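You operate a simulated robot arm through the tools that you are given. There is no shell and no other tool. Be economical: measure what you need, move in short steps, check, and stop when the job is done.

You are at the controls of a simulated robot arm. One attempt, no reset.

## Task
Take the yellow pad on the slat bench and put it away on the pillar shelf. Then stack the fibre packet that says "mixed" from the grey table on top of the fibre packet labelled "natural". Then turn the gauge lock to FREE. Do these in the order given.

It is judged by the outcome, as a careful person would: the job done as asked, and still so three seconds after it is handed in. It fails if anything else is knocked over, pushed out of place, dropped, spilled or broken.

## Robot
A 6-joint arm with a two-finger parallel gripper on a trunk, on a base that drives. Base frame: it is fixed to the floor where the robot stands at the start and does not move with it; the origin is under the middle of the robot, x ahead of it, y to its left, z up; the surface under the hand at the start is at about z = 0.85. Readings come in m, rad, newtons and seconds.
Its first joint turns from -2.897 to 2.897 rad. Places, roughly: fibre packet [0, -3, 1]; gauge lock [0.1, -3.2, 0.9]; pillar shelf (17x32 cm) [-4.86, -3.96, 1]. Payload 3.91 kg.
Tool frame: the origin (TCP) lies between the finger pads and is the grasp point; the fingertips stand 0.03 m ahead of it; z points along the fingers, y is the line along which they close. Largest opening 0.11 m; finger width 0.02, thickness 0.01; the body of the gripper, 0.048 by 0.112 m, starts 0.055 m behind the TCP.
Orientation is told as [roll, pitch, yaw] about the base's x, y, z axes, in that order, counted from this pose: with the fingers straight down and closing along the base's y, the tool's x points along the base's -x, its y along +y and its z along -z.

## Interface
- The arm moves only by the tool move_arm. Its argument "commands" is a list of rows, each an object of numbers (a shift or turn left out is 0, a gripper value left out holds the last): "dx", "dy", "dz": the shift along the tool's x, y, z in cm; "rx", "ry", "rz": the turn, a rotation vector about the tool's x, y, z in rad; "hand": the finger opening in cm, from 0 to 11. In form: [{"dx": .., "dy": .., "dz": .., "rx": .., "ry": .., "rz": .., "hand": ..}, ...]. A call has 1 to 8 rows; each row is the pose to reach, as a shift and turn from the pose commanded when the call began, along the tool's axes at that moment. A row lasts 0.2 s, in which the tool goes at most 0.05 m and 0.15 rad; a call with a longer step from one row to the next is refused whole, and so is a gripper value outside its range. Where a pose cannot be reached the arm comes as near as it can. A force on the tool above 40 N (or 10 N above the force at the start of the call, whichever is more), or a blocked arm, ends the call early, and 0.2 s more pass. The fingers move at their own pace (about 0.108 m/s each) and stop on an object; they squeeze with about 23 N. The grip force told is the motor's: it shows also when the fingers shut on nothing. Time passes only in rows, and 0.2 s behind the last, so rows that repeat a pose let the fingers close. The reply holds the time, the measured pose of the TCP, the force on the tool along the base axes, the opening and the grip force, in the units named above and with some noise, with the torque about the TCP (base axes, N m) and any sound that the robot's microphone picked up, and new pictures: "pictures" is both (left out), scene, wrist or none.
- Cameras (640 x 400 px; columns grow to the right, rows downward): "scene" is now at [0.5983, -0.1334, 1.2482]; the picture's right is [-0.00, -0.17, 0.99], its down [-0.36, 0.92, 0.16] and it looks along [-0.93, -0.36, -0.06] (base axes); focal length 214 px, centre (320, 200). "wrist" rides on the gripper at [0.072, 0.017, -0.103] in the tool frame; the picture's right is [-0.23, 0.97, 0.00], its down [-0.76, -0.18, -0.62] and it looks along [-0.61, -0.14, 0.78] (tool axes); focal length 222 px, centre (320, 200).
- drive_base(legs): drives the robot by 1 to 6 legs, each [ahead, left, turn to the left] in m, m and rad, along the robot's own axes; the way and the turn of a leg run together, so that a leg with both is an arc; at most 1.5 m and 3.142 rad a leg. The arm and the cameras ride along, it lands a little off, and it stops where it bumps. It gives what a move gives, and a new picture of the scene camera.
- aim_head(pan, tilt): turns the head with the scene camera to pan (to the left, within 1.396 rad either way) and tilt (down, from -0.506 to 1.204), counted from straight ahead of the robot. It gives what a move gives, and a new picture of the scene camera.
- pixel_to_xyz(camera, pixels): there is no depth. For up to 12 entries [column, row, z] of the newest picture of that camera ("zoom" is the newest enlarged one), the place [x, y] in the base frame at which the ray of that pixel passes the height z, good to about 0.003 m. The clock stands still meanwhile.
- enlarge(camera, box): a new picture of the part [left, top, right, bottom] of that camera's present view, enlarged. The clock stands still meanwhile.
- finish_job(): hands the job in; it is judged then, once.

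Work in short steps. Measure before you move; look again where a grasp or a placing could have gone wrong, and mend it. You have 110 turns and 260 pictures in all, those below and enlarged ones among them. Open the gripper and draw the arm clear of the work before you hand the job in, unless the task says otherwise; then end with one line.

The tools are called after "Emit:" as a command line: name --argument value ..., lists and objects as JSON in quotes. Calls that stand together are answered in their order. move_arm: Moves the arm, as the interface text tells. Its arguments: {"type":"object","properties":{"commands":{"type":"array","items":{"type":"object","properties":{"dx":{"type":"number"},"dy":{"type":"number"},"dz":{"type":"number"},"rx":{"type":"number"},"ry":{"type":"number"},"rz":{"type":"number"},"hand":{"type":"number"}}}},"pictures":{"type":"string","enum":["both","scene","wrist","none"]}},"required":["commands"]} The other tools are called the same way: drive_base (legs) drives the base; aim_head (pan, tilt) turns the head that bears the scene camera; pixel_to_xyz (camera, pixels) gives the place at which the rays of pixels pass given heights; enlarge (camera, box) takes an enlarged picture of a part of a camera's view; finish_job () hands the job in.

At the start:

```text
time_s: 0.0
ee_pos: [0.5881, -0.0786, 1.1279]
orientation: [0.0, -0.001, 0.0]
force: [0.7, 0.5, -0.4]
moment: [0.01, -0.02, 0.01]
gripper_width: 0.1103
grip_force: 0.0
robot x, y, heading: [0.0018, 0.0021, -0.006]
head pan, tilt: [-1.4, 1.201]
```

scene: 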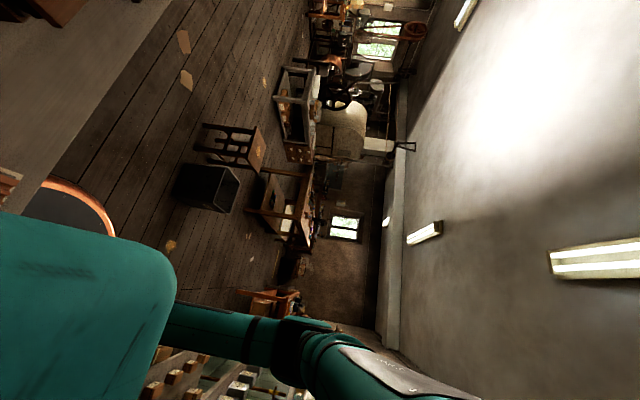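
wrist: 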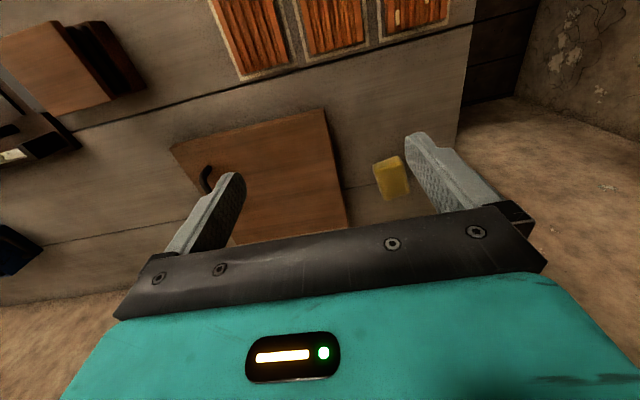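

The wrist view shows a small yellow block at about (391,177) by a wooden board; the scene camera looks sideways. I level the head to get a proper view and measure the block.

Emit:
aim_head --pan 0 --tilt 0.8

Emit:
enlarge --camera "wrist" --box '[160, 0, 480, 240]'

Emit:
pixel_to_xyz --camera "wrist" --pixels '[[391, 177, 0.85], [374, 166, 0.85], [402, 157, 0.85], [382, 200, 0.85], [410, 192, 0.85], [326, 110, 0.85], [345, 225, 0.85], [470, 25, 0.85]]'

```text
time_s: 1.5
ee_pos: [0.5885, -0.0794, 1.128]
orientation: [-0.001, -0.001, 0.0]
force: [-0.2, -0.3, 0.3]
moment: [-0.01, -0.04, -0.01]
gripper_width: 0.1101
grip_force: 0.1
robot x, y, heading: [0.0034, 0.0017, -0.0]
head pan, tilt: [0.0, 0.799]
```

scene: 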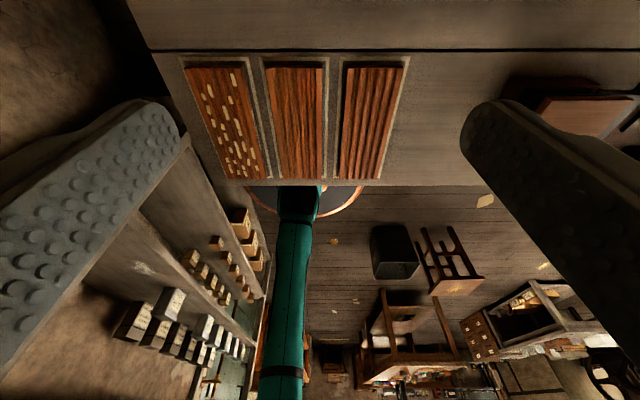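

```text
1.67 times, centred on (320, 120) of wrist
```

zoom: 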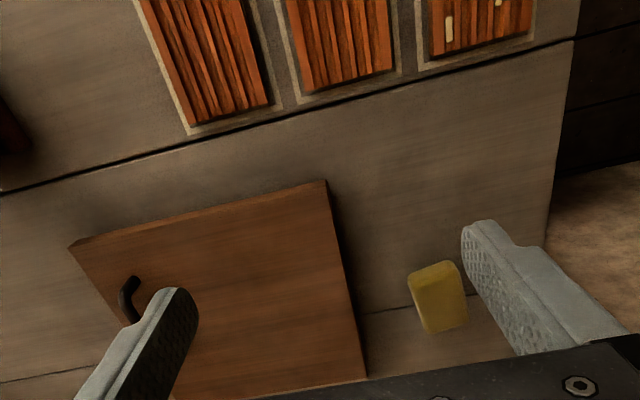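

```text
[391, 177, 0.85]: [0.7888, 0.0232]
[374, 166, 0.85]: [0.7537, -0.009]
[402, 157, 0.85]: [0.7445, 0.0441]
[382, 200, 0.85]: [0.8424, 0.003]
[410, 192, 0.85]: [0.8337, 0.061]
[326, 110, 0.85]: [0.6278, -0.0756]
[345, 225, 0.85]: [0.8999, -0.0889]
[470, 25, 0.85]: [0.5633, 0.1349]
```

The scene picture seems upside down and looks back toward the robot. I measure its geometry from known points before trusting it.

Emit:
pixel_to_xyz --camera "scene" --pixels '[[320, 200, 0.85], [320, 200, 0.5], [320, 20, 0.85], [320, 20, 0.5], [320, 185, 0.85], [180, 55, 0.85], [408, 57, 0.85], [600, 110, 0.85], [20, 200, 0.85], [20, 200, 0.5], [485, 200, 0.0], [395, 250, 0.0]]'

Emit:
pixel_to_xyz --camera "wrist" --pixels '[[244, 80, 0.85], [450, 22, 0.85], [210, 0, 0.85], [374, 166, 0.88], [402, 157, 0.88], [382, 200, 0.88], [410, 192, 0.88]]'

```text
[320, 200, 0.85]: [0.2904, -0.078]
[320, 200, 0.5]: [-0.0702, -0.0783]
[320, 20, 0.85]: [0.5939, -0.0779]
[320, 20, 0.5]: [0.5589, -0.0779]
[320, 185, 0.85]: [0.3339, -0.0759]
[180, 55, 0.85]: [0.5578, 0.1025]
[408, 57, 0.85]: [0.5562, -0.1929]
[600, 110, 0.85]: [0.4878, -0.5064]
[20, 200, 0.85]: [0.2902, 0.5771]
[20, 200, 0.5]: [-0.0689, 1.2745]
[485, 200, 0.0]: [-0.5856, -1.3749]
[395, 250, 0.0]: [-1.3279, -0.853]
```

```text
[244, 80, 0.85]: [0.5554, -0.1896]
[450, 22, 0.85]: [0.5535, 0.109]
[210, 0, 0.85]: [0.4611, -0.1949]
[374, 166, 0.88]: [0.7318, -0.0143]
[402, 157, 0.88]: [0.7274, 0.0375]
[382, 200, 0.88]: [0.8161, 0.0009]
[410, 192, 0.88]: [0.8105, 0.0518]
```

The readings show the scene camera rides on the hand: tilt 0 looks along the fingers, picture up = +x, right = -y. I tilt it to -0.5 to look ahead-down at the pad.

Emit:
aim_head --pan 0 --tilt -0.4

```text
time_s: 2.9
ee_pos: [0.5889, -0.0792, 1.1277]
orientation: [-0.001, 0.001, 0.0]
force: [0.9, -0.2, 0.5]
moment: [-0.02, 0.0, 0.02]
gripper_width: 0.1099
grip_force: 0.1
robot x, y, heading: [0.0003, -0.0017, 0.0]
head pan, tilt: [0.0, -0.4]
```

scene: 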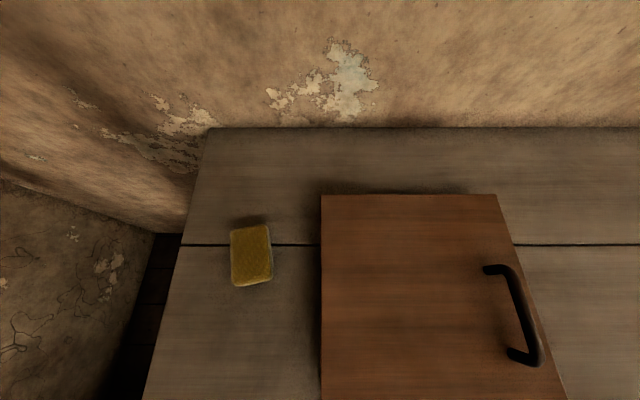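

The pad is clear at (231-273, 224-286), left of a handled wooden lid. I measure its corners at the bench height and a few heights above.

Emit:
enlarge --camera "scene" --box '[190, 200, 310, 300]'

Emit:
pixel_to_xyz --camera "scene" --pixels '[[252, 255, 0.85], [252, 255, 0.88], [231, 229, 0.88], [268, 224, 0.88], [272, 277, 0.88], [236, 286, 0.85], [272, 280, 0.85], [320, 195, 0.85], [320, 400, 0.85], [215, 128, 0.85]]'

```text
4.00 times, centred on (250, 250) of scene
```

zoom: 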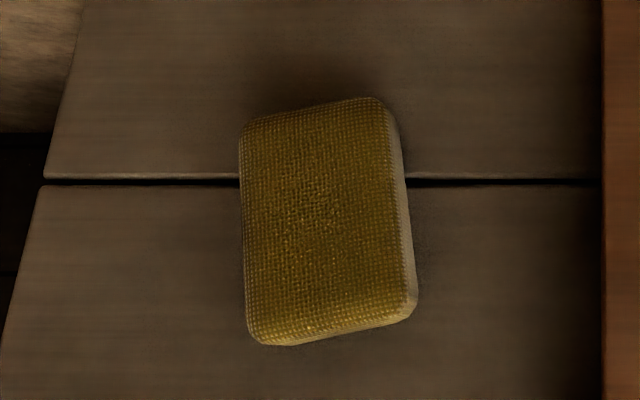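

```text
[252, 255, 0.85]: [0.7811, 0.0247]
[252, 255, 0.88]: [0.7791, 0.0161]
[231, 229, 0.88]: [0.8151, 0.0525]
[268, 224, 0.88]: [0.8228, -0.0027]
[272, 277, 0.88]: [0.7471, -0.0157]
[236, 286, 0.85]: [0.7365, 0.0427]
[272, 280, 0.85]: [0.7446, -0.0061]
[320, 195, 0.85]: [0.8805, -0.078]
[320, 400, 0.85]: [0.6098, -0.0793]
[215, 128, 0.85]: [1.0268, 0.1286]
```

The pad centre is about (0.778, 0.018), long axis ~0.2 rad off x. I move above it and turn the hand by 0.2 rad in short rows.

Emit:
move_arm --commands '[{"dx": -3.2, "dy": 1.6, "dz": 1.8, "rz": -0.1, "hand": 11}, {"dx": -6.3, "dy": 3.2, "dz": 3.6, "rz": -0.2}, {"dx": -9.5, "dy": 4.9, "dz": 5.4, "rz": -0.2}, {"dx": -12.7, "dy": 6.5, "dz": 7.2, "rz": -0.2}, {"dx": -15.8, "dy": 8.1, "dz": 9, "rz": -0.2}, {"dx": -18.9, "dy": 9.7, "dz": 11, "rz": -0.2}, {"dx": -18.9, "dy": 9.7, "dz": 12.8, "rz": -0.2}]'

Emit:
aim_head --pan 0 --tilt 0

```text
time_s: 4.5
ee_pos: [0.7761, 0.0203, 0.9987]
orientation: [0.0, 0.0, 0.198]
force: [-0.2, -0.4, 0.2]
moment: [-0.01, -0.01, 0.0]
gripper_width: 0.11
grip_force: 0.1
robot x, y, heading: [0.0033, 0.0026, -0.001]
head pan, tilt: [0.0, -0.4]
```

scene: 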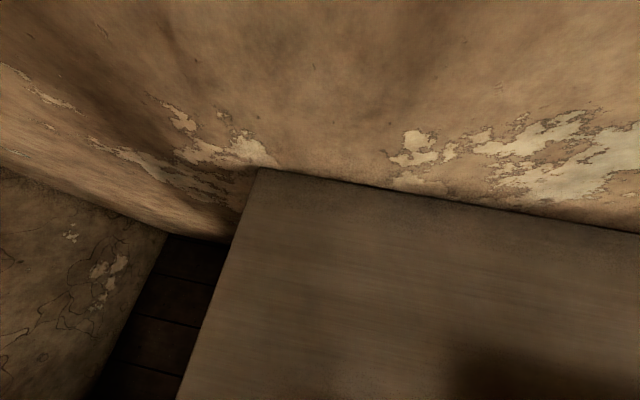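
wrist: 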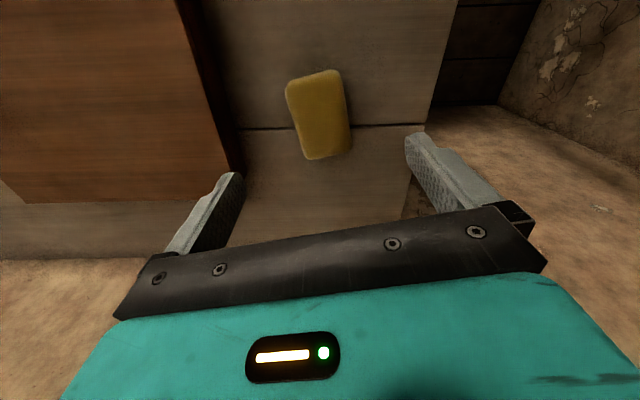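

```text
time_s: 5.4
ee_pos: [0.7753, 0.0192, 0.9979]
orientation: [-0.001, 0.0, 0.2]
force: [0.2, 1.1, 0.2]
moment: [-0.03, 0.01, 0.0]
gripper_width: 0.1098
grip_force: 0.0
robot x, y, heading: [0.0003, -0.0013, -0.003]
head pan, tilt: [0.0, 0.0]
```

scene: 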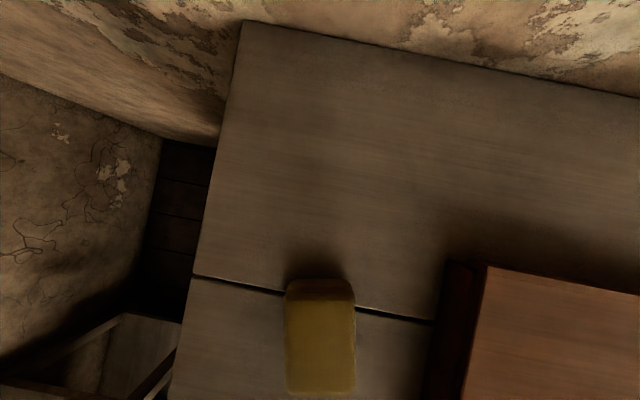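

The pad now lies square to the hand in the scene view (286-355 px). I check its centre from both cameras before going down.

Emit:
pixel_to_xyz --camera "wrist" --pixels '[[319, 115, 0.875], [289, 84, 0.875], [337, 72, 0.875], [307, 157, 0.875], [350, 148, 0.875]]'

Emit:
pixel_to_xyz --camera "scene" --pixels '[[286, 300, 0.875], [355, 300, 0.875], [288, 392, 0.875], [355, 392, 0.875], [486, 266, 0.88], [486, 266, 0.85], [320, 285, 0.875], [320, 395, 0.875]]'

```text
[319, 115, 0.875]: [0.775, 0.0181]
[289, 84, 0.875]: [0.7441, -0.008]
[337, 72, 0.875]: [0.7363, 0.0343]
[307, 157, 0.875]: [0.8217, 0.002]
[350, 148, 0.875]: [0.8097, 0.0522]
```

```text
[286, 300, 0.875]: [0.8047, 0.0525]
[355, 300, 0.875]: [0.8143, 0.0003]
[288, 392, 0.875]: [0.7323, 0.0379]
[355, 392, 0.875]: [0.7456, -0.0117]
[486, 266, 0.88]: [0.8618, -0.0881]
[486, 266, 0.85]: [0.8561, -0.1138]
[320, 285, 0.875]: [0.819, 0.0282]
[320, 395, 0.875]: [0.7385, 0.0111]
```

Centre (0.777, 0.020) matches the hand position. I go down 11.3 cm (fingertips just above the bench) and close.

Emit:
move_arm --commands '[{"dz": 4.5, "hand": 9}, {"dz": 8.5}, {"dz": 10.5}, {"dz": 11.3}, {"dz": 11.3, "hand": 3}, {"dz": 11.3, "hand": 3}, {"dz": 11.3, "hand": 3}]'

```text
time_s: 7.0
ee_pos: [0.7772, 0.0175, 0.8862]
orientation: [0.001, 0.0, 0.198]
force: [0.3, 0.2, 1.6]
moment: [0.0, -0.05, 0.06]
gripper_width: 0.0545
grip_force: 22.8
robot x, y, heading: [0.0026, 0.0006, 0.001]
head pan, tilt: [0.0, 0.0]
```

scene: 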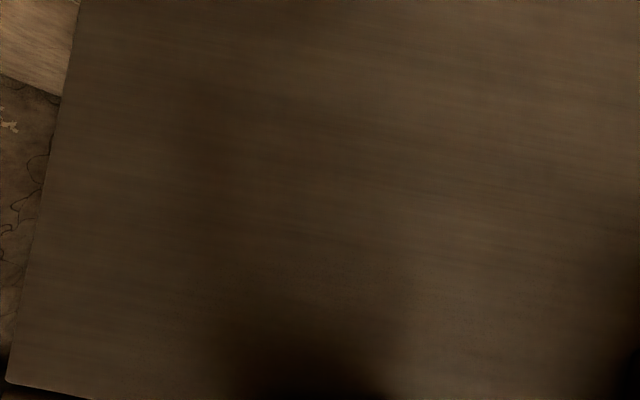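
wrist: 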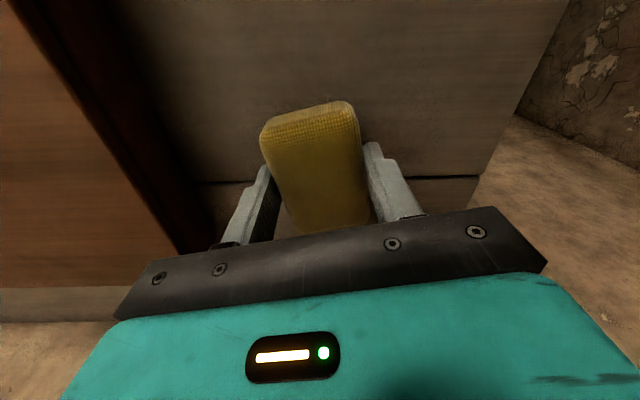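

The pad is gripped (opening 0.0545 m, 23 N). I lift it and draw it back toward the body.

Emit:
move_arm --commands '[{"dz": -4.5}, {"dz": -9}, {"dz": -13.5}, {"dz": -18}, {"dz": -22.5}, {"dz": -27}, {"dz": -30}, {"dz": -30}]'

Emit:
move_arm --commands '[{"dx": 4.5, "rz": 0.1}, {"dx": 9, "dy": -2, "rz": 0.2}, {"dx": 13.5, "dy": -4, "rz": 0.2}, {"dx": 18, "dy": -6, "rz": 0.2}, {"dx": 22.5, "dy": -7, "rz": 0.2}, {"dx": 27, "dy": -8, "rz": 0.2}, {"dx": 31, "dy": -8, "rz": 0.2}]'

Emit:
aim_head --pan -1.39 --tilt 0

```text
time_s: 8.8
ee_pos: [0.778, 0.0189, 1.1865]
orientation: [0.001, -0.001, 0.199]
force: [0.2, 0.5, 0.3]
moment: [0.03, -0.01, 0.04]
gripper_width: 0.0542
grip_force: 22.9
robot x, y, heading: [-0.0021, 0.0001, -0.003]
head pan, tilt: [0.0, 0.0]
```

scene: 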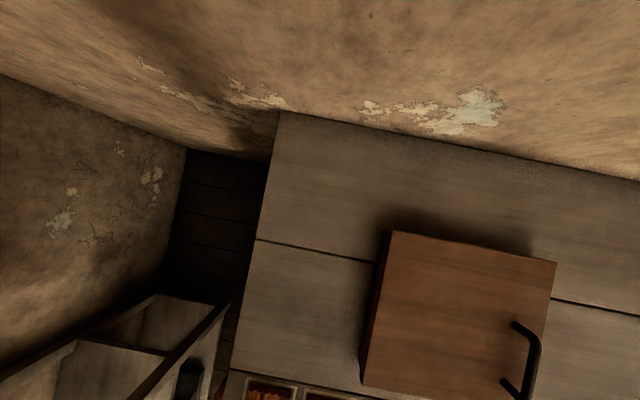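
wrist: 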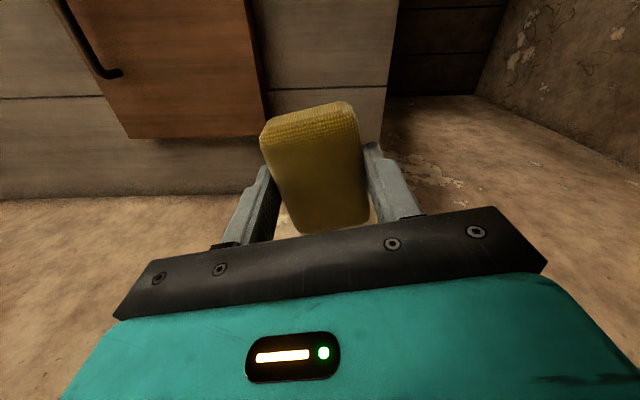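

```text
time_s: 10.4
ee_pos: [0.4922, -0.1204, 1.1871]
orientation: [-0.002, 0.001, -0.001]
force: [1.1, -0.5, -2.4]
moment: [0.03, 0.06, 0.02]
gripper_width: 0.0545
grip_force: 22.9
robot x, y, heading: [0.0001, 0.0002, -0.0]
head pan, tilt: [0.0, 0.0]
```

scene: 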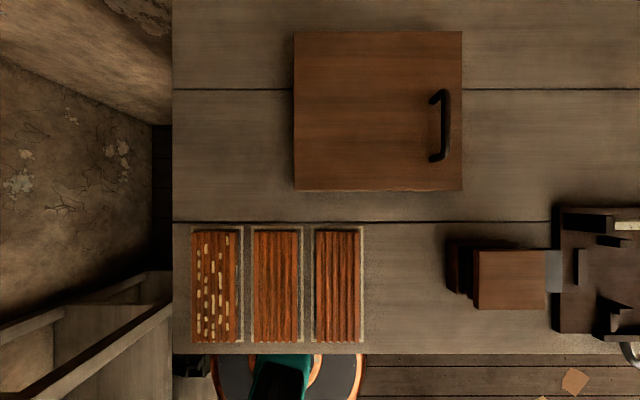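
wrist: 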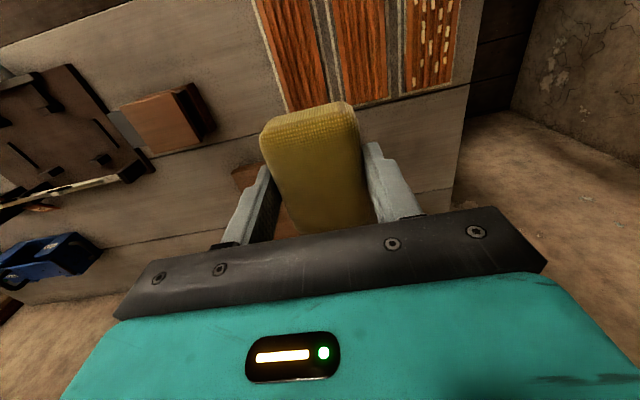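

```text
time_s: 11.9
ee_pos: [0.4913, -0.12, 1.1867]
orientation: [0.0, -0.001, -0.001]
force: [0.6, 0.0, -0.8]
moment: [0.02, -0.01, -0.02]
gripper_width: 0.0546
grip_force: 23.4
robot x, y, heading: [0.0022, 0.0007, -0.001]
head pan, tilt: [-1.389, 0.0]
```

scene: 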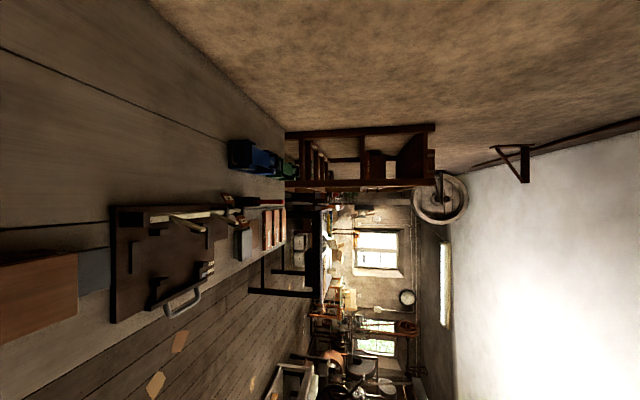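

Now I look back past the robot (tilt 1.2) to map the floor; the pad is still held.

Emit:
aim_head --pan 0 --tilt 1.2

Emit:
aim_head --pan -0.8 --tilt 1.0

```text
time_s: 13.5
ee_pos: [0.492, -0.1204, 1.1857]
orientation: [0.0, 0.003, 0.0]
force: [0.0, -0.5, -0.1]
moment: [-0.02, -0.01, -0.01]
gripper_width: 0.0543
grip_force: 23.3
robot x, y, heading: [0.0025, -0.0004, 0.002]
head pan, tilt: [0.0, 1.201]
```

scene: 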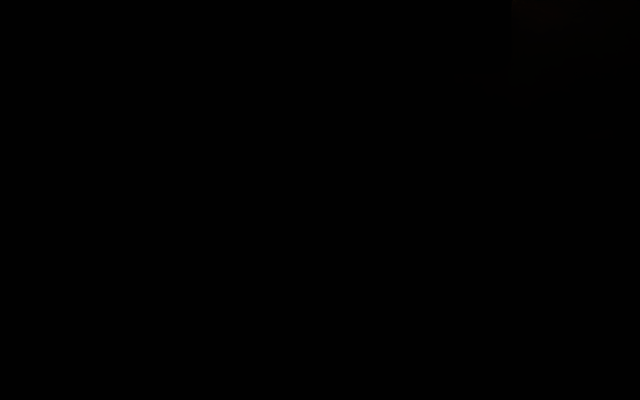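

```text
time_s: 14.6
ee_pos: [0.4919, -0.1206, 1.1864]
orientation: [0.001, 0.0, -0.001]
force: [-0.2, 0.6, -0.8]
moment: [-0.03, 0.01, -0.02]
gripper_width: 0.0544
grip_force: 23.2
robot x, y, heading: [-0.0003, 0.0002, -0.002]
head pan, tilt: [-0.799, 1.0]
```

scene: 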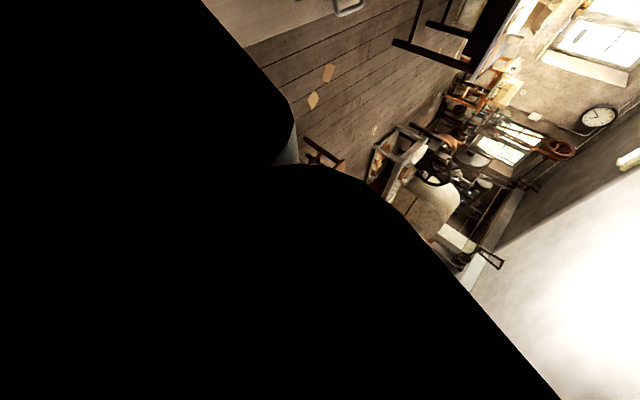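

The gripper itself blocks the rearward view. The earlier tilt-0.8 picture showed clear floor straight behind (bin at x≈-0.9..-1.3, y<-0.5), so I back up 0.5 m and pitch the tool outward so the head camera can look level.

Emit:
drive_base --legs '[[-0.5, 0, 0]]'

Emit:
move_arm --commands '[{"ry": 0.12}, {"ry": 0.12}]' --pictures "none"

Emit:
aim_head --pan 0 --tilt -0.5

```text
time_s: 17.6
ee_pos: [-0.0154, -0.1233, 1.1863]
orientation: [-0.001, 0.001, -0.012]
force: [0.2, 0.0, -0.2]
moment: [0.01, -0.02, 0.0]
gripper_width: 0.0544
grip_force: 23.7
robot x, y, heading: [-0.5072, 0.0017, -0.012]
head pan, tilt: [-0.799, 1.0]
```

scene: 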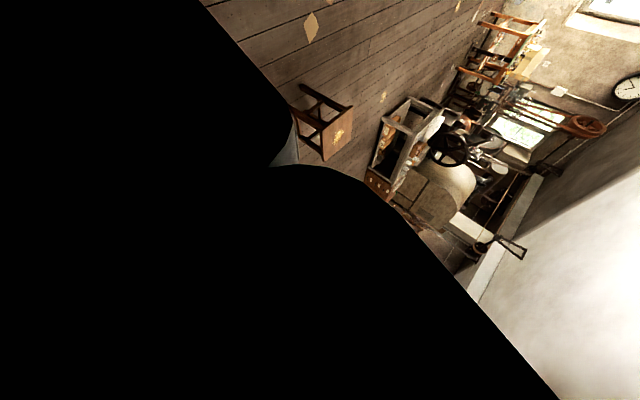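

```text
time_s: 18.2
ee_pos: [-0.0161, -0.1222, 1.1854]
orientation: [0.0, 0.12, -0.014]
force: [-0.5, 0.3, 0.7]
moment: [0.02, -0.03, 0.02]
gripper_width: 0.0542
grip_force: 22.7
robot x, y, heading: [-0.5059, 0.0025, -0.009]
head pan, tilt: [-0.799, 1.0]
```

```text
time_s: 19.8
ee_pos: [-0.0146, -0.1242, 1.1867]
orientation: [0.0, 0.122, -0.012]
force: [0.1, 0.3, -0.3]
moment: [-0.03, -0.01, 0.03]
gripper_width: 0.0544
grip_force: 22.5
robot x, y, heading: [-0.5037, 0.0013, -0.015]
head pan, tilt: [0.0, -0.499]
```

scene: 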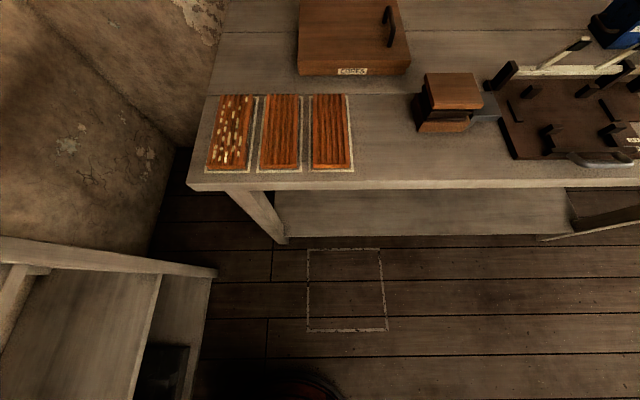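

Positive ry pitches the camera outward. I pitch further to ~0.6 rad and turn the base right by 1.2 rad to look across the room.

Emit:
move_arm --commands '[{"ry": 0.12}, {"ry": 0.24}, {"ry": 0.36}, {"ry": 0.48}, {"ry": 0.48}]' --pictures "none"

Emit:
drive_base --legs '[[0, 0, -1.1]]'

Emit:
drive_base --legs '[[0, 0, -1.1]]'

```text
time_s: 21.0
ee_pos: [-0.015, -0.1433, 1.0581]
orientation: [-0.014, 0.546, -0.012]
force: [0.2, 0.5, -0.2]
moment: [0.0, 0.0, 0.03]
gripper_width: 0.0544
grip_force: 23.4
out of reach, approached as far as the arm can: row 2, 3, 4, 5
robot x, y, heading: [-0.5076, 0.0014, -0.014]
head pan, tilt: [0.0, -0.499]
```

```text
time_s: 24.1
ee_pos: [-0.4096, -0.4996, 1.0584]
orientation: [-0.016, 0.545, -1.101]
force: [1.0, 1.1, -0.3]
moment: [0.01, 0.0, 0.02]
gripper_width: 0.0543
grip_force: 23.2
robot x, y, heading: [-0.5048, 0.0045, -1.1]
head pan, tilt: [0.0, -0.499]
```

scene: 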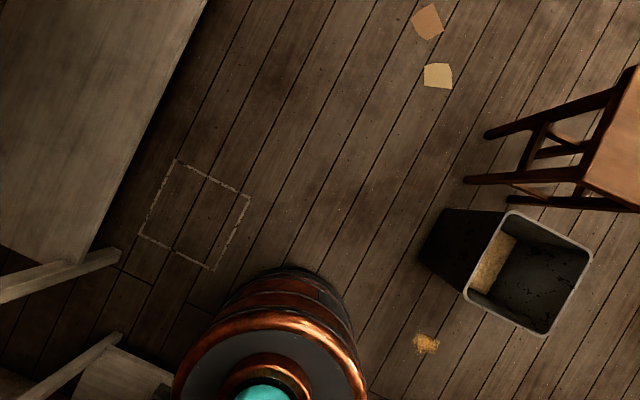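

```text
time_s: 27.3
ee_pos: [-0.911, -0.3117, 1.059]
orientation: [-0.014, 0.547, -2.2]
force: [-0.8, -0.4, -0.5]
moment: [0.02, -0.02, 0.02]
gripper_width: 0.0546
grip_force: 22.7
robot x, y, heading: [-0.5066, 0.0006, -2.199]
head pan, tilt: [0.0, -0.499]
```

scene: 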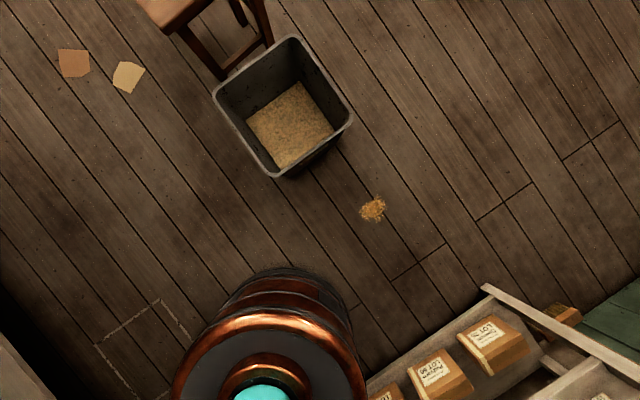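

The view now includes the robot's own trunk, so the camera geometry differs from what I took it to be. I measure it.

Emit:
pixel_to_xyz --camera "scene" --pixels '[[320, 200, 0], [320, 200, 1], [320, 20, 0], [320, 20, 1], [320, 380, 0], [320, 380, 1], [20, 200, 0], [280, 120, 0], [372, 208, 0], [500, 290, 1.0], [265, 270, 0.3]]'

```text
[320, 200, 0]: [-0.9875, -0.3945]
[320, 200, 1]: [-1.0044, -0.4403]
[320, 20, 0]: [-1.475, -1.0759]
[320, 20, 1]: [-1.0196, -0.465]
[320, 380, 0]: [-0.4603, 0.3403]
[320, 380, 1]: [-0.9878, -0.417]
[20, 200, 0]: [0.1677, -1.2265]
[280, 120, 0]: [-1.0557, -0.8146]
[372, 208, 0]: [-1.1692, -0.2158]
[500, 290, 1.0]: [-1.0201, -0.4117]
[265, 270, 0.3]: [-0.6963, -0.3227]
```

The centre ray is vertical: positive pitch turned it inward. I pitch the other way by about 1.2 rad to look outward and level.

Emit:
move_arm --commands '[{"ry": -0.14}, {"ry": -0.28}, {"ry": -0.42}, {"ry": -0.56}, {"ry": -0.7}, {"ry": -0.84}, {"ry": -0.98}, {"ry": -1.1}]' --pictures "scene"

```text
time_s: 29.1
ee_pos: [-0.9109, -0.3129, 1.0604]
orientation: [-0.016, -0.558, -2.185]
force: [-0.3, 0.2, -0.8]
moment: [0.03, -0.04, 0.01]
gripper_width: 0.0544
grip_force: 23.4
robot x, y, heading: [-0.5069, 0.0019, -2.199]
head pan, tilt: [0.0, -0.499]
```

scene: 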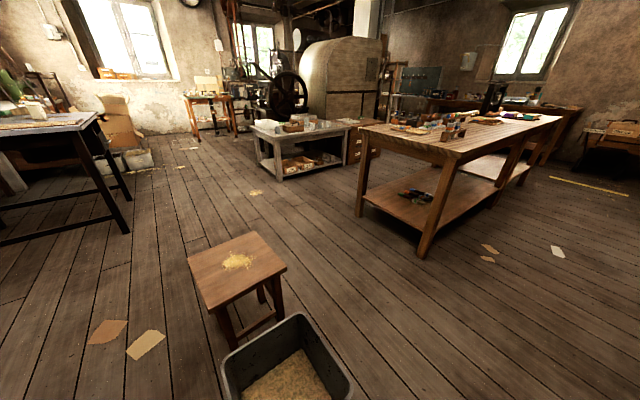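

Now a good view of the room: stool and bin ahead, grey table at left, long wood table at right. I zoom in on the direction of the pillar shelf (about column 365).

Emit:
enlarge --camera "scene" --box '[240, 0, 480, 150]'

Emit:
pixel_to_xyz --camera "scene" --pixels '[[425, 256, 0], [360, 215, 0], [497, 205, 0], [272, 183, 0], [348, 163, 0], [234, 345, 0], [125, 232, 0], [5, 245, 0], [215, 318, 0], [286, 318, 0], [255, 150, 0], [300, 170, 0]]'

```text
2.67 times, centred on (360, 75) of scene
```

zoom: 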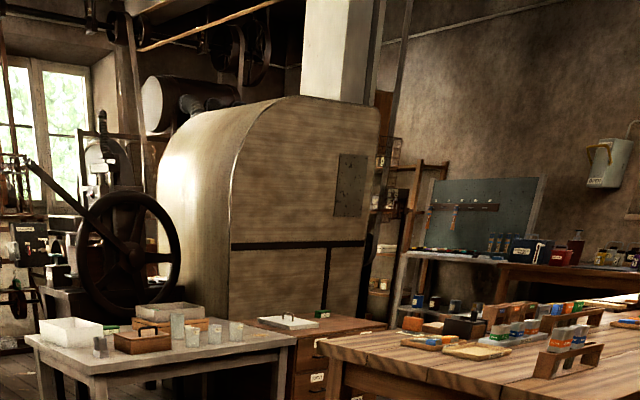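

```text
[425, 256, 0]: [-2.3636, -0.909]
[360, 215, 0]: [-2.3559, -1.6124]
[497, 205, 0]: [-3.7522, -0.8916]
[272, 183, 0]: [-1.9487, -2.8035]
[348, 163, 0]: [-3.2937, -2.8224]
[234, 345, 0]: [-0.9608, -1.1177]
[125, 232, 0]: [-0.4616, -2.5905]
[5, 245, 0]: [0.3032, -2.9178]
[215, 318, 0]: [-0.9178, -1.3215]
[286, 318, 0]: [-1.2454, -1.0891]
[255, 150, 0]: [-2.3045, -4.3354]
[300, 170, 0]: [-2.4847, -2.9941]
```

Route: bin/stool lie at x<-0.9, so I go down x≈-0.3 to y≈-1.6, then turn west and slip into the corridor y≈-2.2 between wood table and low table.

Emit:
drive_base --legs '[[0, 0, 0.629], [0.2, 0.2, 0], [1.3, 0, 0]]'

```text
time_s: 38.8
ee_pos: [-0.4502, -1.9834, 1.0597]
orientation: [-0.015, -0.553, -1.557]
force: [0.3, -0.1, -1.0]
moment: [-0.01, -0.03, 0.0]
gripper_width: 0.0545
grip_force: 23.8
robot x, y, heading: [-0.3091, -1.4912, -1.579]
head pan, tilt: [0.0, -0.499]
```

scene: 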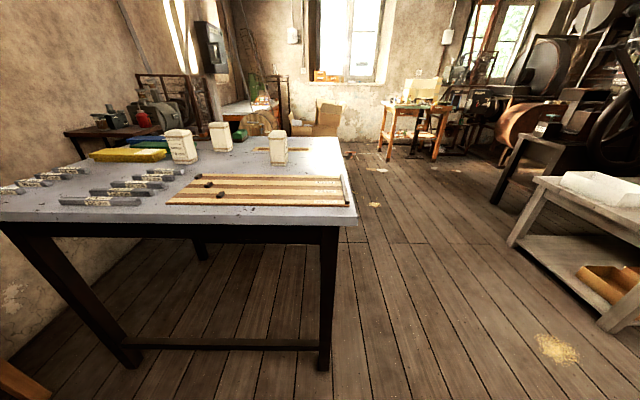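

The grey table with three white packets is in view at left. I continue: turn west and move into the corridor.

Emit:
drive_base --legs '[[0, 0, -1.56], [0.6, 0.62, 0]]'

Emit:
pixel_to_xyz --camera "scene" --pixels '[[320, 200, 0], [320, 300, 0], [200, 200, 0], [500, 200, 0]]'

```text
time_s: 47.3
ee_pos: [-1.402, -1.9771, 1.0602]
orientation: [-0.017, -0.552, -3.125]
force: [-0.1, -0.3, 0.2]
moment: [-0.01, -0.03, -0.02]
gripper_width: 0.0546
grip_force: 22.4
robot x, y, heading: [-0.9131, -2.1176, 3.144]
head pan, tilt: [0.0, -0.499]
```

scene: 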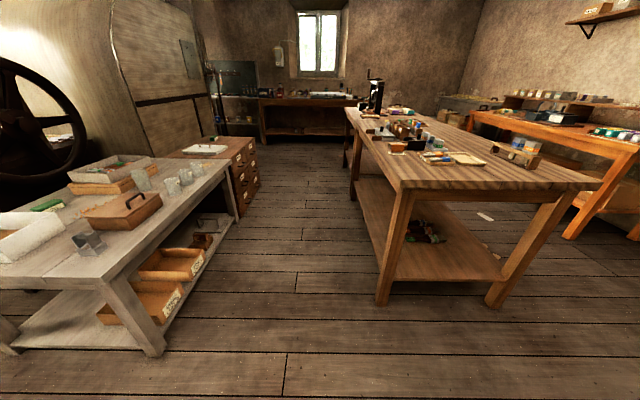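

```text
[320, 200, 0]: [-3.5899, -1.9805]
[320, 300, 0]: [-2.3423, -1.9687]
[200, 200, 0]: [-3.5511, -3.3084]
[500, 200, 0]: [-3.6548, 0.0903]
```

The corridor is open ahead between the low table's leg (160,350) and the wood table's leg (383,303). I measure it.

Emit:
pixel_to_xyz --camera "scene" --pixels '[[162, 352, 0], [383, 303, 0], [237, 215, 0], [262, 185, 0], [352, 200, 0], [340, 165, 0], [395, 188, 0.85], [603, 185, 0.85], [262, 135, 0], [210, 145, 0], [230, 165, 0.7], [345, 110, 0.85]]'

Emit:
enlarge --camera "scene" --box '[150, 0, 390, 150]'

```text
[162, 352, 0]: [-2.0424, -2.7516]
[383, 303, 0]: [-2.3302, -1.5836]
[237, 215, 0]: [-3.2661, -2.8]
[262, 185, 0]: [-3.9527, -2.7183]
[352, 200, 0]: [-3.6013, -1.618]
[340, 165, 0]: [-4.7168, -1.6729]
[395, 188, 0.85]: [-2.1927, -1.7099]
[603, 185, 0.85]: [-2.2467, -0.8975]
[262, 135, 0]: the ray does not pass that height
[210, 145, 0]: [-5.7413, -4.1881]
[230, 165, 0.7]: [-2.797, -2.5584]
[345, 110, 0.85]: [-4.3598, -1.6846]
```

```text
2.67 times, centred on (270, 75) of scene
```

zoom: 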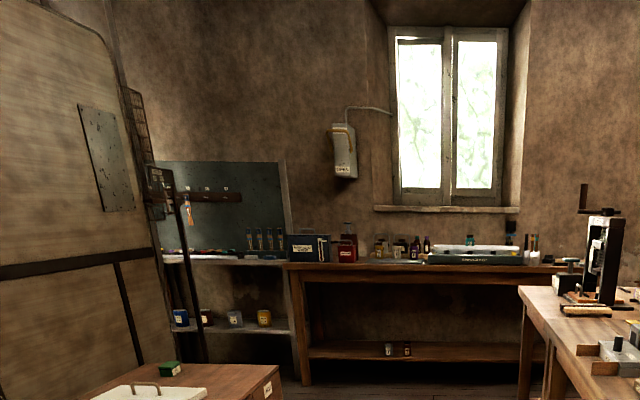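

Corridor clear between y=-2.7 and y=-1.71. I drive along y≈-2.2 to x≈-3.7.

Emit:
drive_base --legs '[[1.4, 0.1, 0], [1.4, 0, 0]]'

```text
time_s: 60.8
ee_pos: [-4.1974, -2.04, 1.0595]
orientation: [-0.016, -0.553, -3.134]
force: [-0.1, 0.2, -0.7]
moment: [-0.01, 0.01, 0.02]
gripper_width: 0.0544
grip_force: 22.9
robot x, y, heading: [-3.7054, -2.183, 3.131]
head pan, tilt: [0.0, -0.499]
```

scene: 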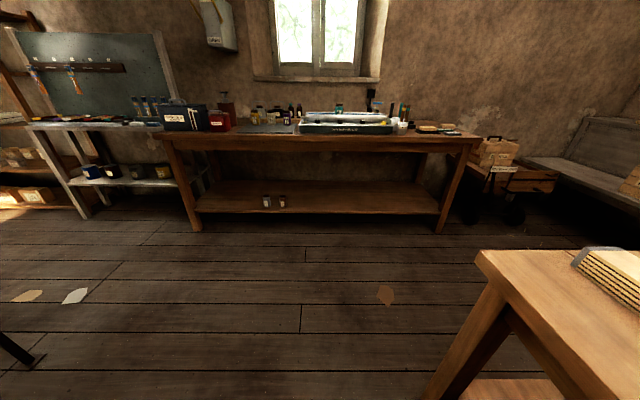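

Clear space ahead. I turn left 0.7 rad to look for the pillar shelf.

Emit:
drive_base --legs '[[0.25, 0, 0], [0, 0, 0.8]]'

```text
time_s: 64.7
ee_pos: [-4.3985, -2.4374, 1.0594]
orientation: [-0.017, -0.553, -2.326]
force: [0.6, -0.9, -1.0]
moment: [-0.01, 0.02, -0.01]
gripper_width: 0.0543
grip_force: 22.9
robot x, y, heading: [-3.9538, -2.1838, -2.339]
head pan, tilt: [0.0, -0.499]
```

scene: 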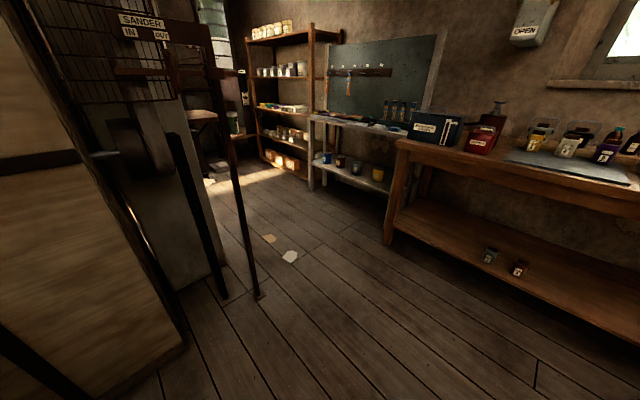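

A sander and pillar are at left (115-240, 10-300). I measure floor points of the posts and the boiler edge before turning further.

Emit:
pixel_to_xyz --camera "scene" --pixels '[[185, 345, 0], [258, 297, 0], [222, 297, 0], [215, 262, 0], [160, 290, 0], [390, 243, 0], [312, 190, 0], [270, 238, 0], [120, 398, 0]]'

Emit:
enlarge --camera "scene" --box '[80, 0, 340, 180]'

```text
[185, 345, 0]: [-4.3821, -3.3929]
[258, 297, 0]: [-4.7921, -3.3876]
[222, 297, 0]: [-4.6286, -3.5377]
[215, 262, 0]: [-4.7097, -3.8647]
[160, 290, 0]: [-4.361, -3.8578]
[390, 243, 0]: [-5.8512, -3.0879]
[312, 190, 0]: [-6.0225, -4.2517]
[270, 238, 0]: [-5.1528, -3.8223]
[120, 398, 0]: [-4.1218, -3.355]
```

```text
2.22 times, centred on (210, 90) of scene
```

zoom: 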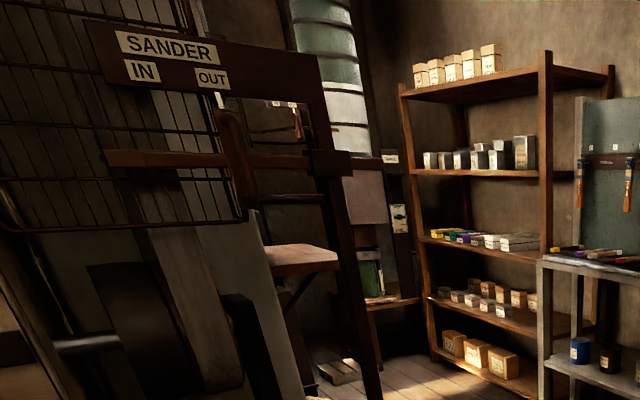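

The pillar shelf is visible at about (201,115), a small bracketed board on the pillar's west side, behind the SANDER sign. I first raise the hand 16 cm, then drive to the west aisle.

Emit:
move_arm --commands '[{"dz": -3.4, "dx": -2.1}, {"dz": -6.8, "dx": -4.2}, {"dz": -10.2, "dx": -6.3}, {"dz": -13.6, "dx": -8.4}]' --pictures "none"

Emit:
pixel_to_xyz --camera "scene" --pixels '[[201, 113, 1.0], [188, 116, 1.0], [218, 115, 1.0]]'

Emit:
drive_base --legs '[[0, 0, -0.6], [1.3, 0.35, 0], [0, 0, 1.3]]'

```text
time_s: 65.7
ee_pos: [-4.3973, -2.4393, 1.2196]
orientation: [-0.015, -0.556, -2.327]
force: [-0.3, 0.9, -0.5]
moment: [0.03, -0.04, 0.0]
gripper_width: 0.0543
grip_force: 22.7
robot x, y, heading: [-3.9575, -2.1781, -2.343]
head pan, tilt: [0.0, -0.499]
```

```text
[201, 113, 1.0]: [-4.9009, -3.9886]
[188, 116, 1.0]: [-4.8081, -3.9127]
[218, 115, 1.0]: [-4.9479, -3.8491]
```

```text
time_s: 77.4
ee_pos: [-5.3236, -3.2704, 1.2209]
orientation: [-0.015, -0.552, -1.605]
force: [0.6, -0.6, -0.3]
moment: [-0.02, -0.01, 0.01]
gripper_width: 0.0545
grip_force: 22.9
robot x, y, heading: [-5.1568, -2.7841, -1.622]
head pan, tilt: [0.0, -0.499]
```

scene: 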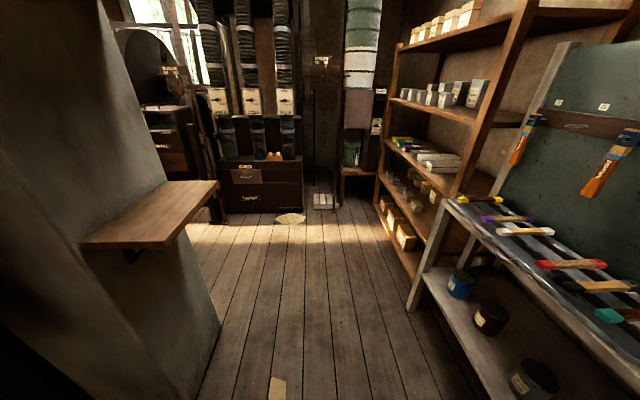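

The empty pillar shelf board is clear at (82-218, 182-248). I measure its corners for a few assumed heights.

Emit:
pixel_to_xyz --camera "scene" --pixels '[[82, 244, 1.0], [163, 243, 1.0], [218, 181, 1.0], [163, 181, 1.0], [82, 244, 0.95], [163, 243, 0.95], [218, 181, 0.95], [82, 244, 1.05], [163, 243, 1.05], [218, 181, 1.05], [410, 308, 0.0], [190, 398, 0.0]]'

```text
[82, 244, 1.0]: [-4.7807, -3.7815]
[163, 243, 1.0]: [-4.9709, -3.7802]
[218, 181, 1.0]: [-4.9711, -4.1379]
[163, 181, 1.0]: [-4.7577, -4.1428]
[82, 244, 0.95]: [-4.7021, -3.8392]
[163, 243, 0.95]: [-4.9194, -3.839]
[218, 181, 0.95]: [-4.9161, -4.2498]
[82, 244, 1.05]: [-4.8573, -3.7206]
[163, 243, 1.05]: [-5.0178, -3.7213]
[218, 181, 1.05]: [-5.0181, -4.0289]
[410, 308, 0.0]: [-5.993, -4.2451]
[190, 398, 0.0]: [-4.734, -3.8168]
```

Its height must be between 1.00 and 1.04; I drive closer (to about (-5.35,-3.4)) and measure again from another view.

Emit:
drive_base --legs '[[0.6, -0.15, 0.05]]'

Emit:
aim_head --pan 0.8 --tilt -0.4

```text
time_s: 80.9
ee_pos: [-5.4746, -3.8673, 1.2193]
orientation: [-0.015, -0.553, -1.565]
force: [0.2, -0.1, 0.1]
moment: [0.03, -0.03, 0.01]
gripper_width: 0.0545
grip_force: 23.2
robot x, y, heading: [-5.3319, -3.3746, -1.582]
head pan, tilt: [0.0, -0.499]
```

scene: 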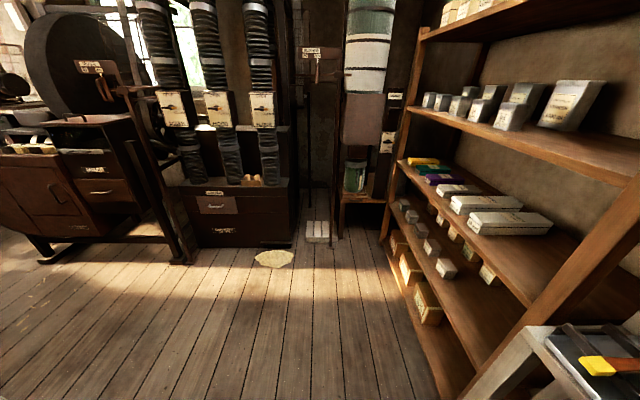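

```text
time_s: 82.0
ee_pos: [-5.4749, -3.866, 1.2191]
orientation: [-0.016, -0.554, -1.565]
force: [-0.8, -0.2, -0.7]
moment: [0.02, 0.02, -0.01]
gripper_width: 0.0543
grip_force: 23.4
robot x, y, heading: [-5.3306, -3.3745, -1.58]
head pan, tilt: [0.799, -0.4]
```

scene: 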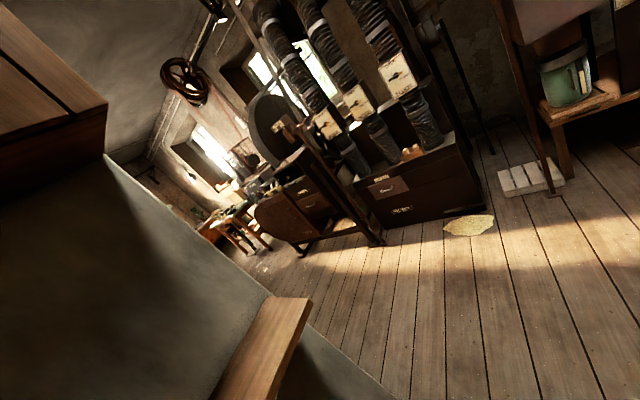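

The shelf's south-west corner shows at (311,299); I triangulate it against the previous view, and pan further to see the whole board and what is above it.

Emit:
pixel_to_xyz --camera "scene" --pixels '[[312, 298, 1.0], [312, 298, 1.03], [312, 298, 1.06], [272, 297, 1.0], [272, 297, 1.03]]'

Emit:
aim_head --pan 1.2 --tilt 0.2

```text
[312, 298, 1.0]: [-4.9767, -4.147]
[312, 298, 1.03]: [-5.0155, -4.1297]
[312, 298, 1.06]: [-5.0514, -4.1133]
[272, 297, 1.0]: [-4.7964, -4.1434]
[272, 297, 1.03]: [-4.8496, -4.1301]
```

```text
time_s: 83.0
ee_pos: [-5.474, -3.8676, 1.2191]
orientation: [-0.016, -0.554, -1.564]
force: [-0.3, 0.9, -1.7]
moment: [-0.03, 0.0, -0.01]
gripper_width: 0.0543
grip_force: 23.1
robot x, y, heading: [-5.3364, -3.3752, -1.58]
head pan, tilt: [1.201, 0.201]
```

scene: 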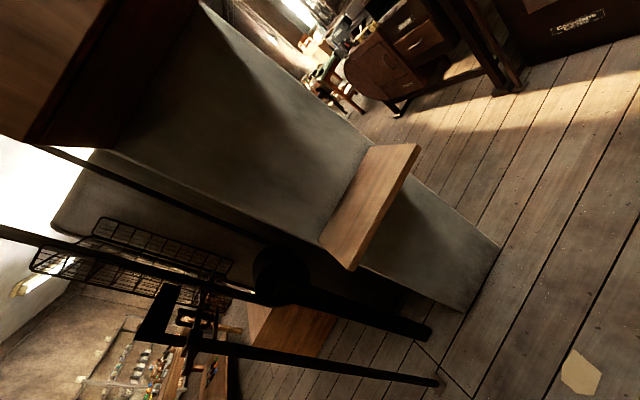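

Both views agree on z≈1.00: shelf x -4.975..-4.78, y -4.14..-3.78. I check how high the box above it (corner (112,148)) hangs.

Emit:
pixel_to_xyz --camera "scene" --pixels '[[112, 148, 1.4], [112, 148, 1.5], [112, 148, 1.6], [112, 148, 1.8], [25, 140, 1.5], [25, 140, 1.6], [25, 140, 1.8], [320, 240, 1.0], [350, 268, 1.0], [418, 147, 1.0], [375, 147, 1.0]]'

```text
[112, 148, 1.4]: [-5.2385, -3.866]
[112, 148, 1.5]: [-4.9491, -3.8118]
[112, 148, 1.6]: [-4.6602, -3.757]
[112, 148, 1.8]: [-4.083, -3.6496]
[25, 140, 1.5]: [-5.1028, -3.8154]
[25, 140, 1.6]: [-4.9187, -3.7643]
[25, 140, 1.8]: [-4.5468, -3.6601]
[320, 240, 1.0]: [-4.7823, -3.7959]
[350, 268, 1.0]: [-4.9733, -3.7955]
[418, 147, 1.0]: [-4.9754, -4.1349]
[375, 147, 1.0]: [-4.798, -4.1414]
```

The box overhead starts at z≈1.55, so a low, vertical-tool approach from the north-west is fine. First I bring the tool upright and shift part way toward the shelf.

Emit:
move_arm --commands '[{"ry": 0.14, "dy": 4}, {"ry": 0.28, "dy": 8}, {"ry": 0.42, "dy": 12}, {"ry": 0.554, "dy": 16}, {"ry": 0.554, "dy": 20}, {"ry": 0.554, "dy": 24}]' --pictures "wrist"

Emit:
aim_head --pan 1.0 --tilt -0.3

```text
time_s: 84.4
ee_pos: [-5.2358, -3.8669, 1.2167]
orientation: [-0.015, -0.001, -1.573]
force: [0.3, 0.7, 0.3]
moment: [-0.02, 0.01, 0.0]
gripper_width: 0.0546
grip_force: 22.9
robot x, y, heading: [-5.3321, -3.3728, -1.582]
head pan, tilt: [1.201, 0.201]
```

wrist: 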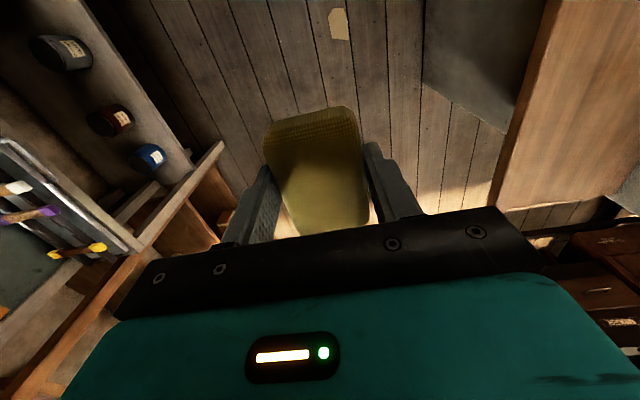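

```text
time_s: 85.3
ee_pos: [-5.2365, -3.8675, 1.217]
orientation: [-0.013, -0.001, -1.574]
force: [1.2, 0.9, -1.4]
moment: [-0.01, 0.01, -0.01]
gripper_width: 0.0544
grip_force: 23.3
robot x, y, heading: [-5.3288, -3.3733, -1.579]
head pan, tilt: [1.0, -0.3]
```

scene: 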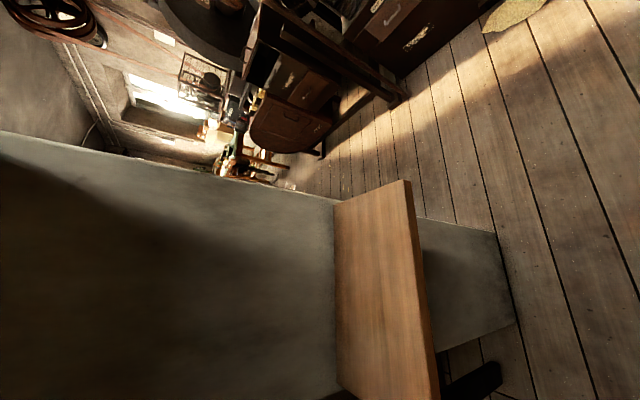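

Shelf and surroundings are clear. I move the pad over the shelf at (-4.895,-3.93), still high.

Emit:
move_arm --commands '[{"dy": 4.5, "dx": -1}, {"dy": 9, "dx": -2}, {"dy": 13.5, "dx": -3}, {"dy": 18, "dx": -4}, {"dy": 22.5, "dx": -5}, {"dy": 27, "dx": -6, "dz": 1}, {"dy": 31, "dx": -6.2, "dz": 2}, {"dy": 34.1, "dx": -6.2, "dz": 4}]' --pictures "wrist"

```text
time_s: 87.1
ee_pos: [-4.8927, -3.9323, 1.1701]
orientation: [-0.012, 0.0, -1.572]
force: [-0.2, 0.6, 0.4]
moment: [-0.03, -0.03, 0.01]
gripper_width: 0.0545
grip_force: 22.8
robot x, y, heading: [-5.3343, -3.3744, -1.582]
head pan, tilt: [1.0, -0.3]
```

wrist: 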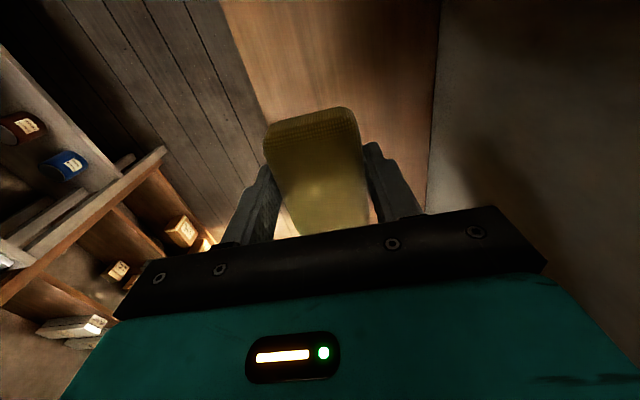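

The pad is above the board between its edge (230,20) and the pillar (438,150). I lower 12 cm and then feel for contact.

Emit:
move_arm --commands '[{"dz": 4.5}, {"dz": 9}, {"dz": 11.5}, {"dz": 12.3}]' --pictures "wrist"

Emit:
move_arm --commands '[{"dz": 0.3}, {"dz": 0.6}, {"dz": 0.9}]' --pictures "wrist"

```text
time_s: 88.1
ee_pos: [-4.8951, -3.9299, 1.0476]
orientation: [-0.011, -0.001, -1.573]
force: [0.9, 0.1, -0.2]
moment: [0.0, -0.01, 0.03]
gripper_width: 0.0546
grip_force: 23.3
robot x, y, heading: [-5.3321, -3.3746, -1.581]
head pan, tilt: [1.0, -0.3]
```

wrist: 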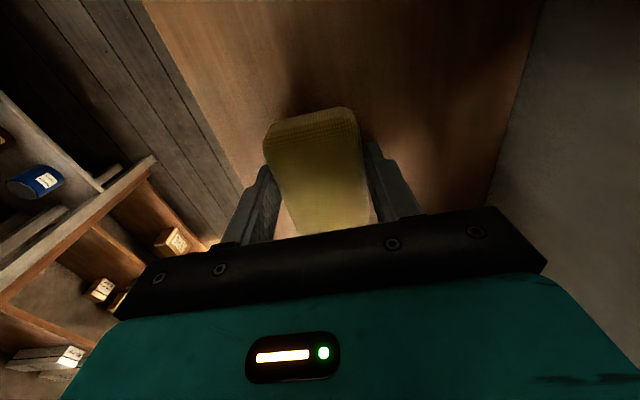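

```text
time_s: 88.9
ee_pos: [-4.8957, -3.9294, 1.04]
orientation: [-0.012, 0.001, -1.574]
force: [-0.1, 0.2, -0.6]
moment: [-0.03, -0.02, 0.0]
gripper_width: 0.0543
grip_force: 23.3
robot x, y, heading: [-5.3297, -3.3774, -1.582]
head pan, tilt: [1.0, -0.3]
```

wrist: 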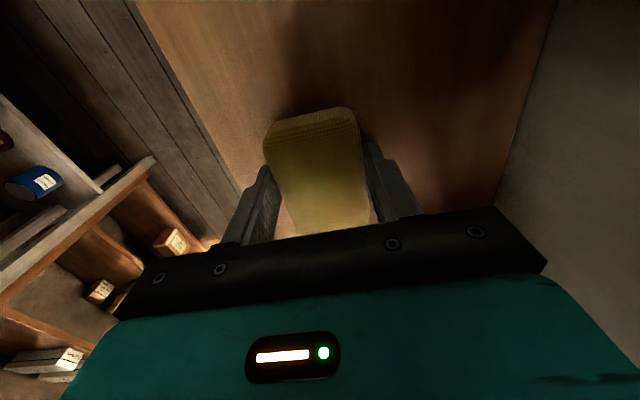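

No contact yet at z=1.040. I feel downward further in 2 mm steps.

Emit:
move_arm --commands '[{"dz": 0.2}, {"dz": 0.4}, {"dz": 0.6}]' --pictures "wrist"

```text
time_s: 89.7
ee_pos: [-4.8959, -3.9284, 1.0357]
orientation: [-0.01, -0.005, -1.573]
force: [4.4, -3.6, 36.5]
moment: [-0.04, -0.41, -0.01]
gripper_width: 0.055
grip_force: 23.1
robot x, y, heading: [-5.3323, -3.3687, -1.583]
head pan, tilt: [1.0, -0.3]
```

wrist: 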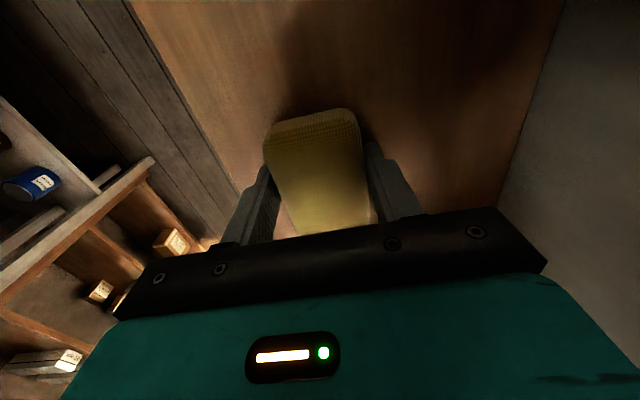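

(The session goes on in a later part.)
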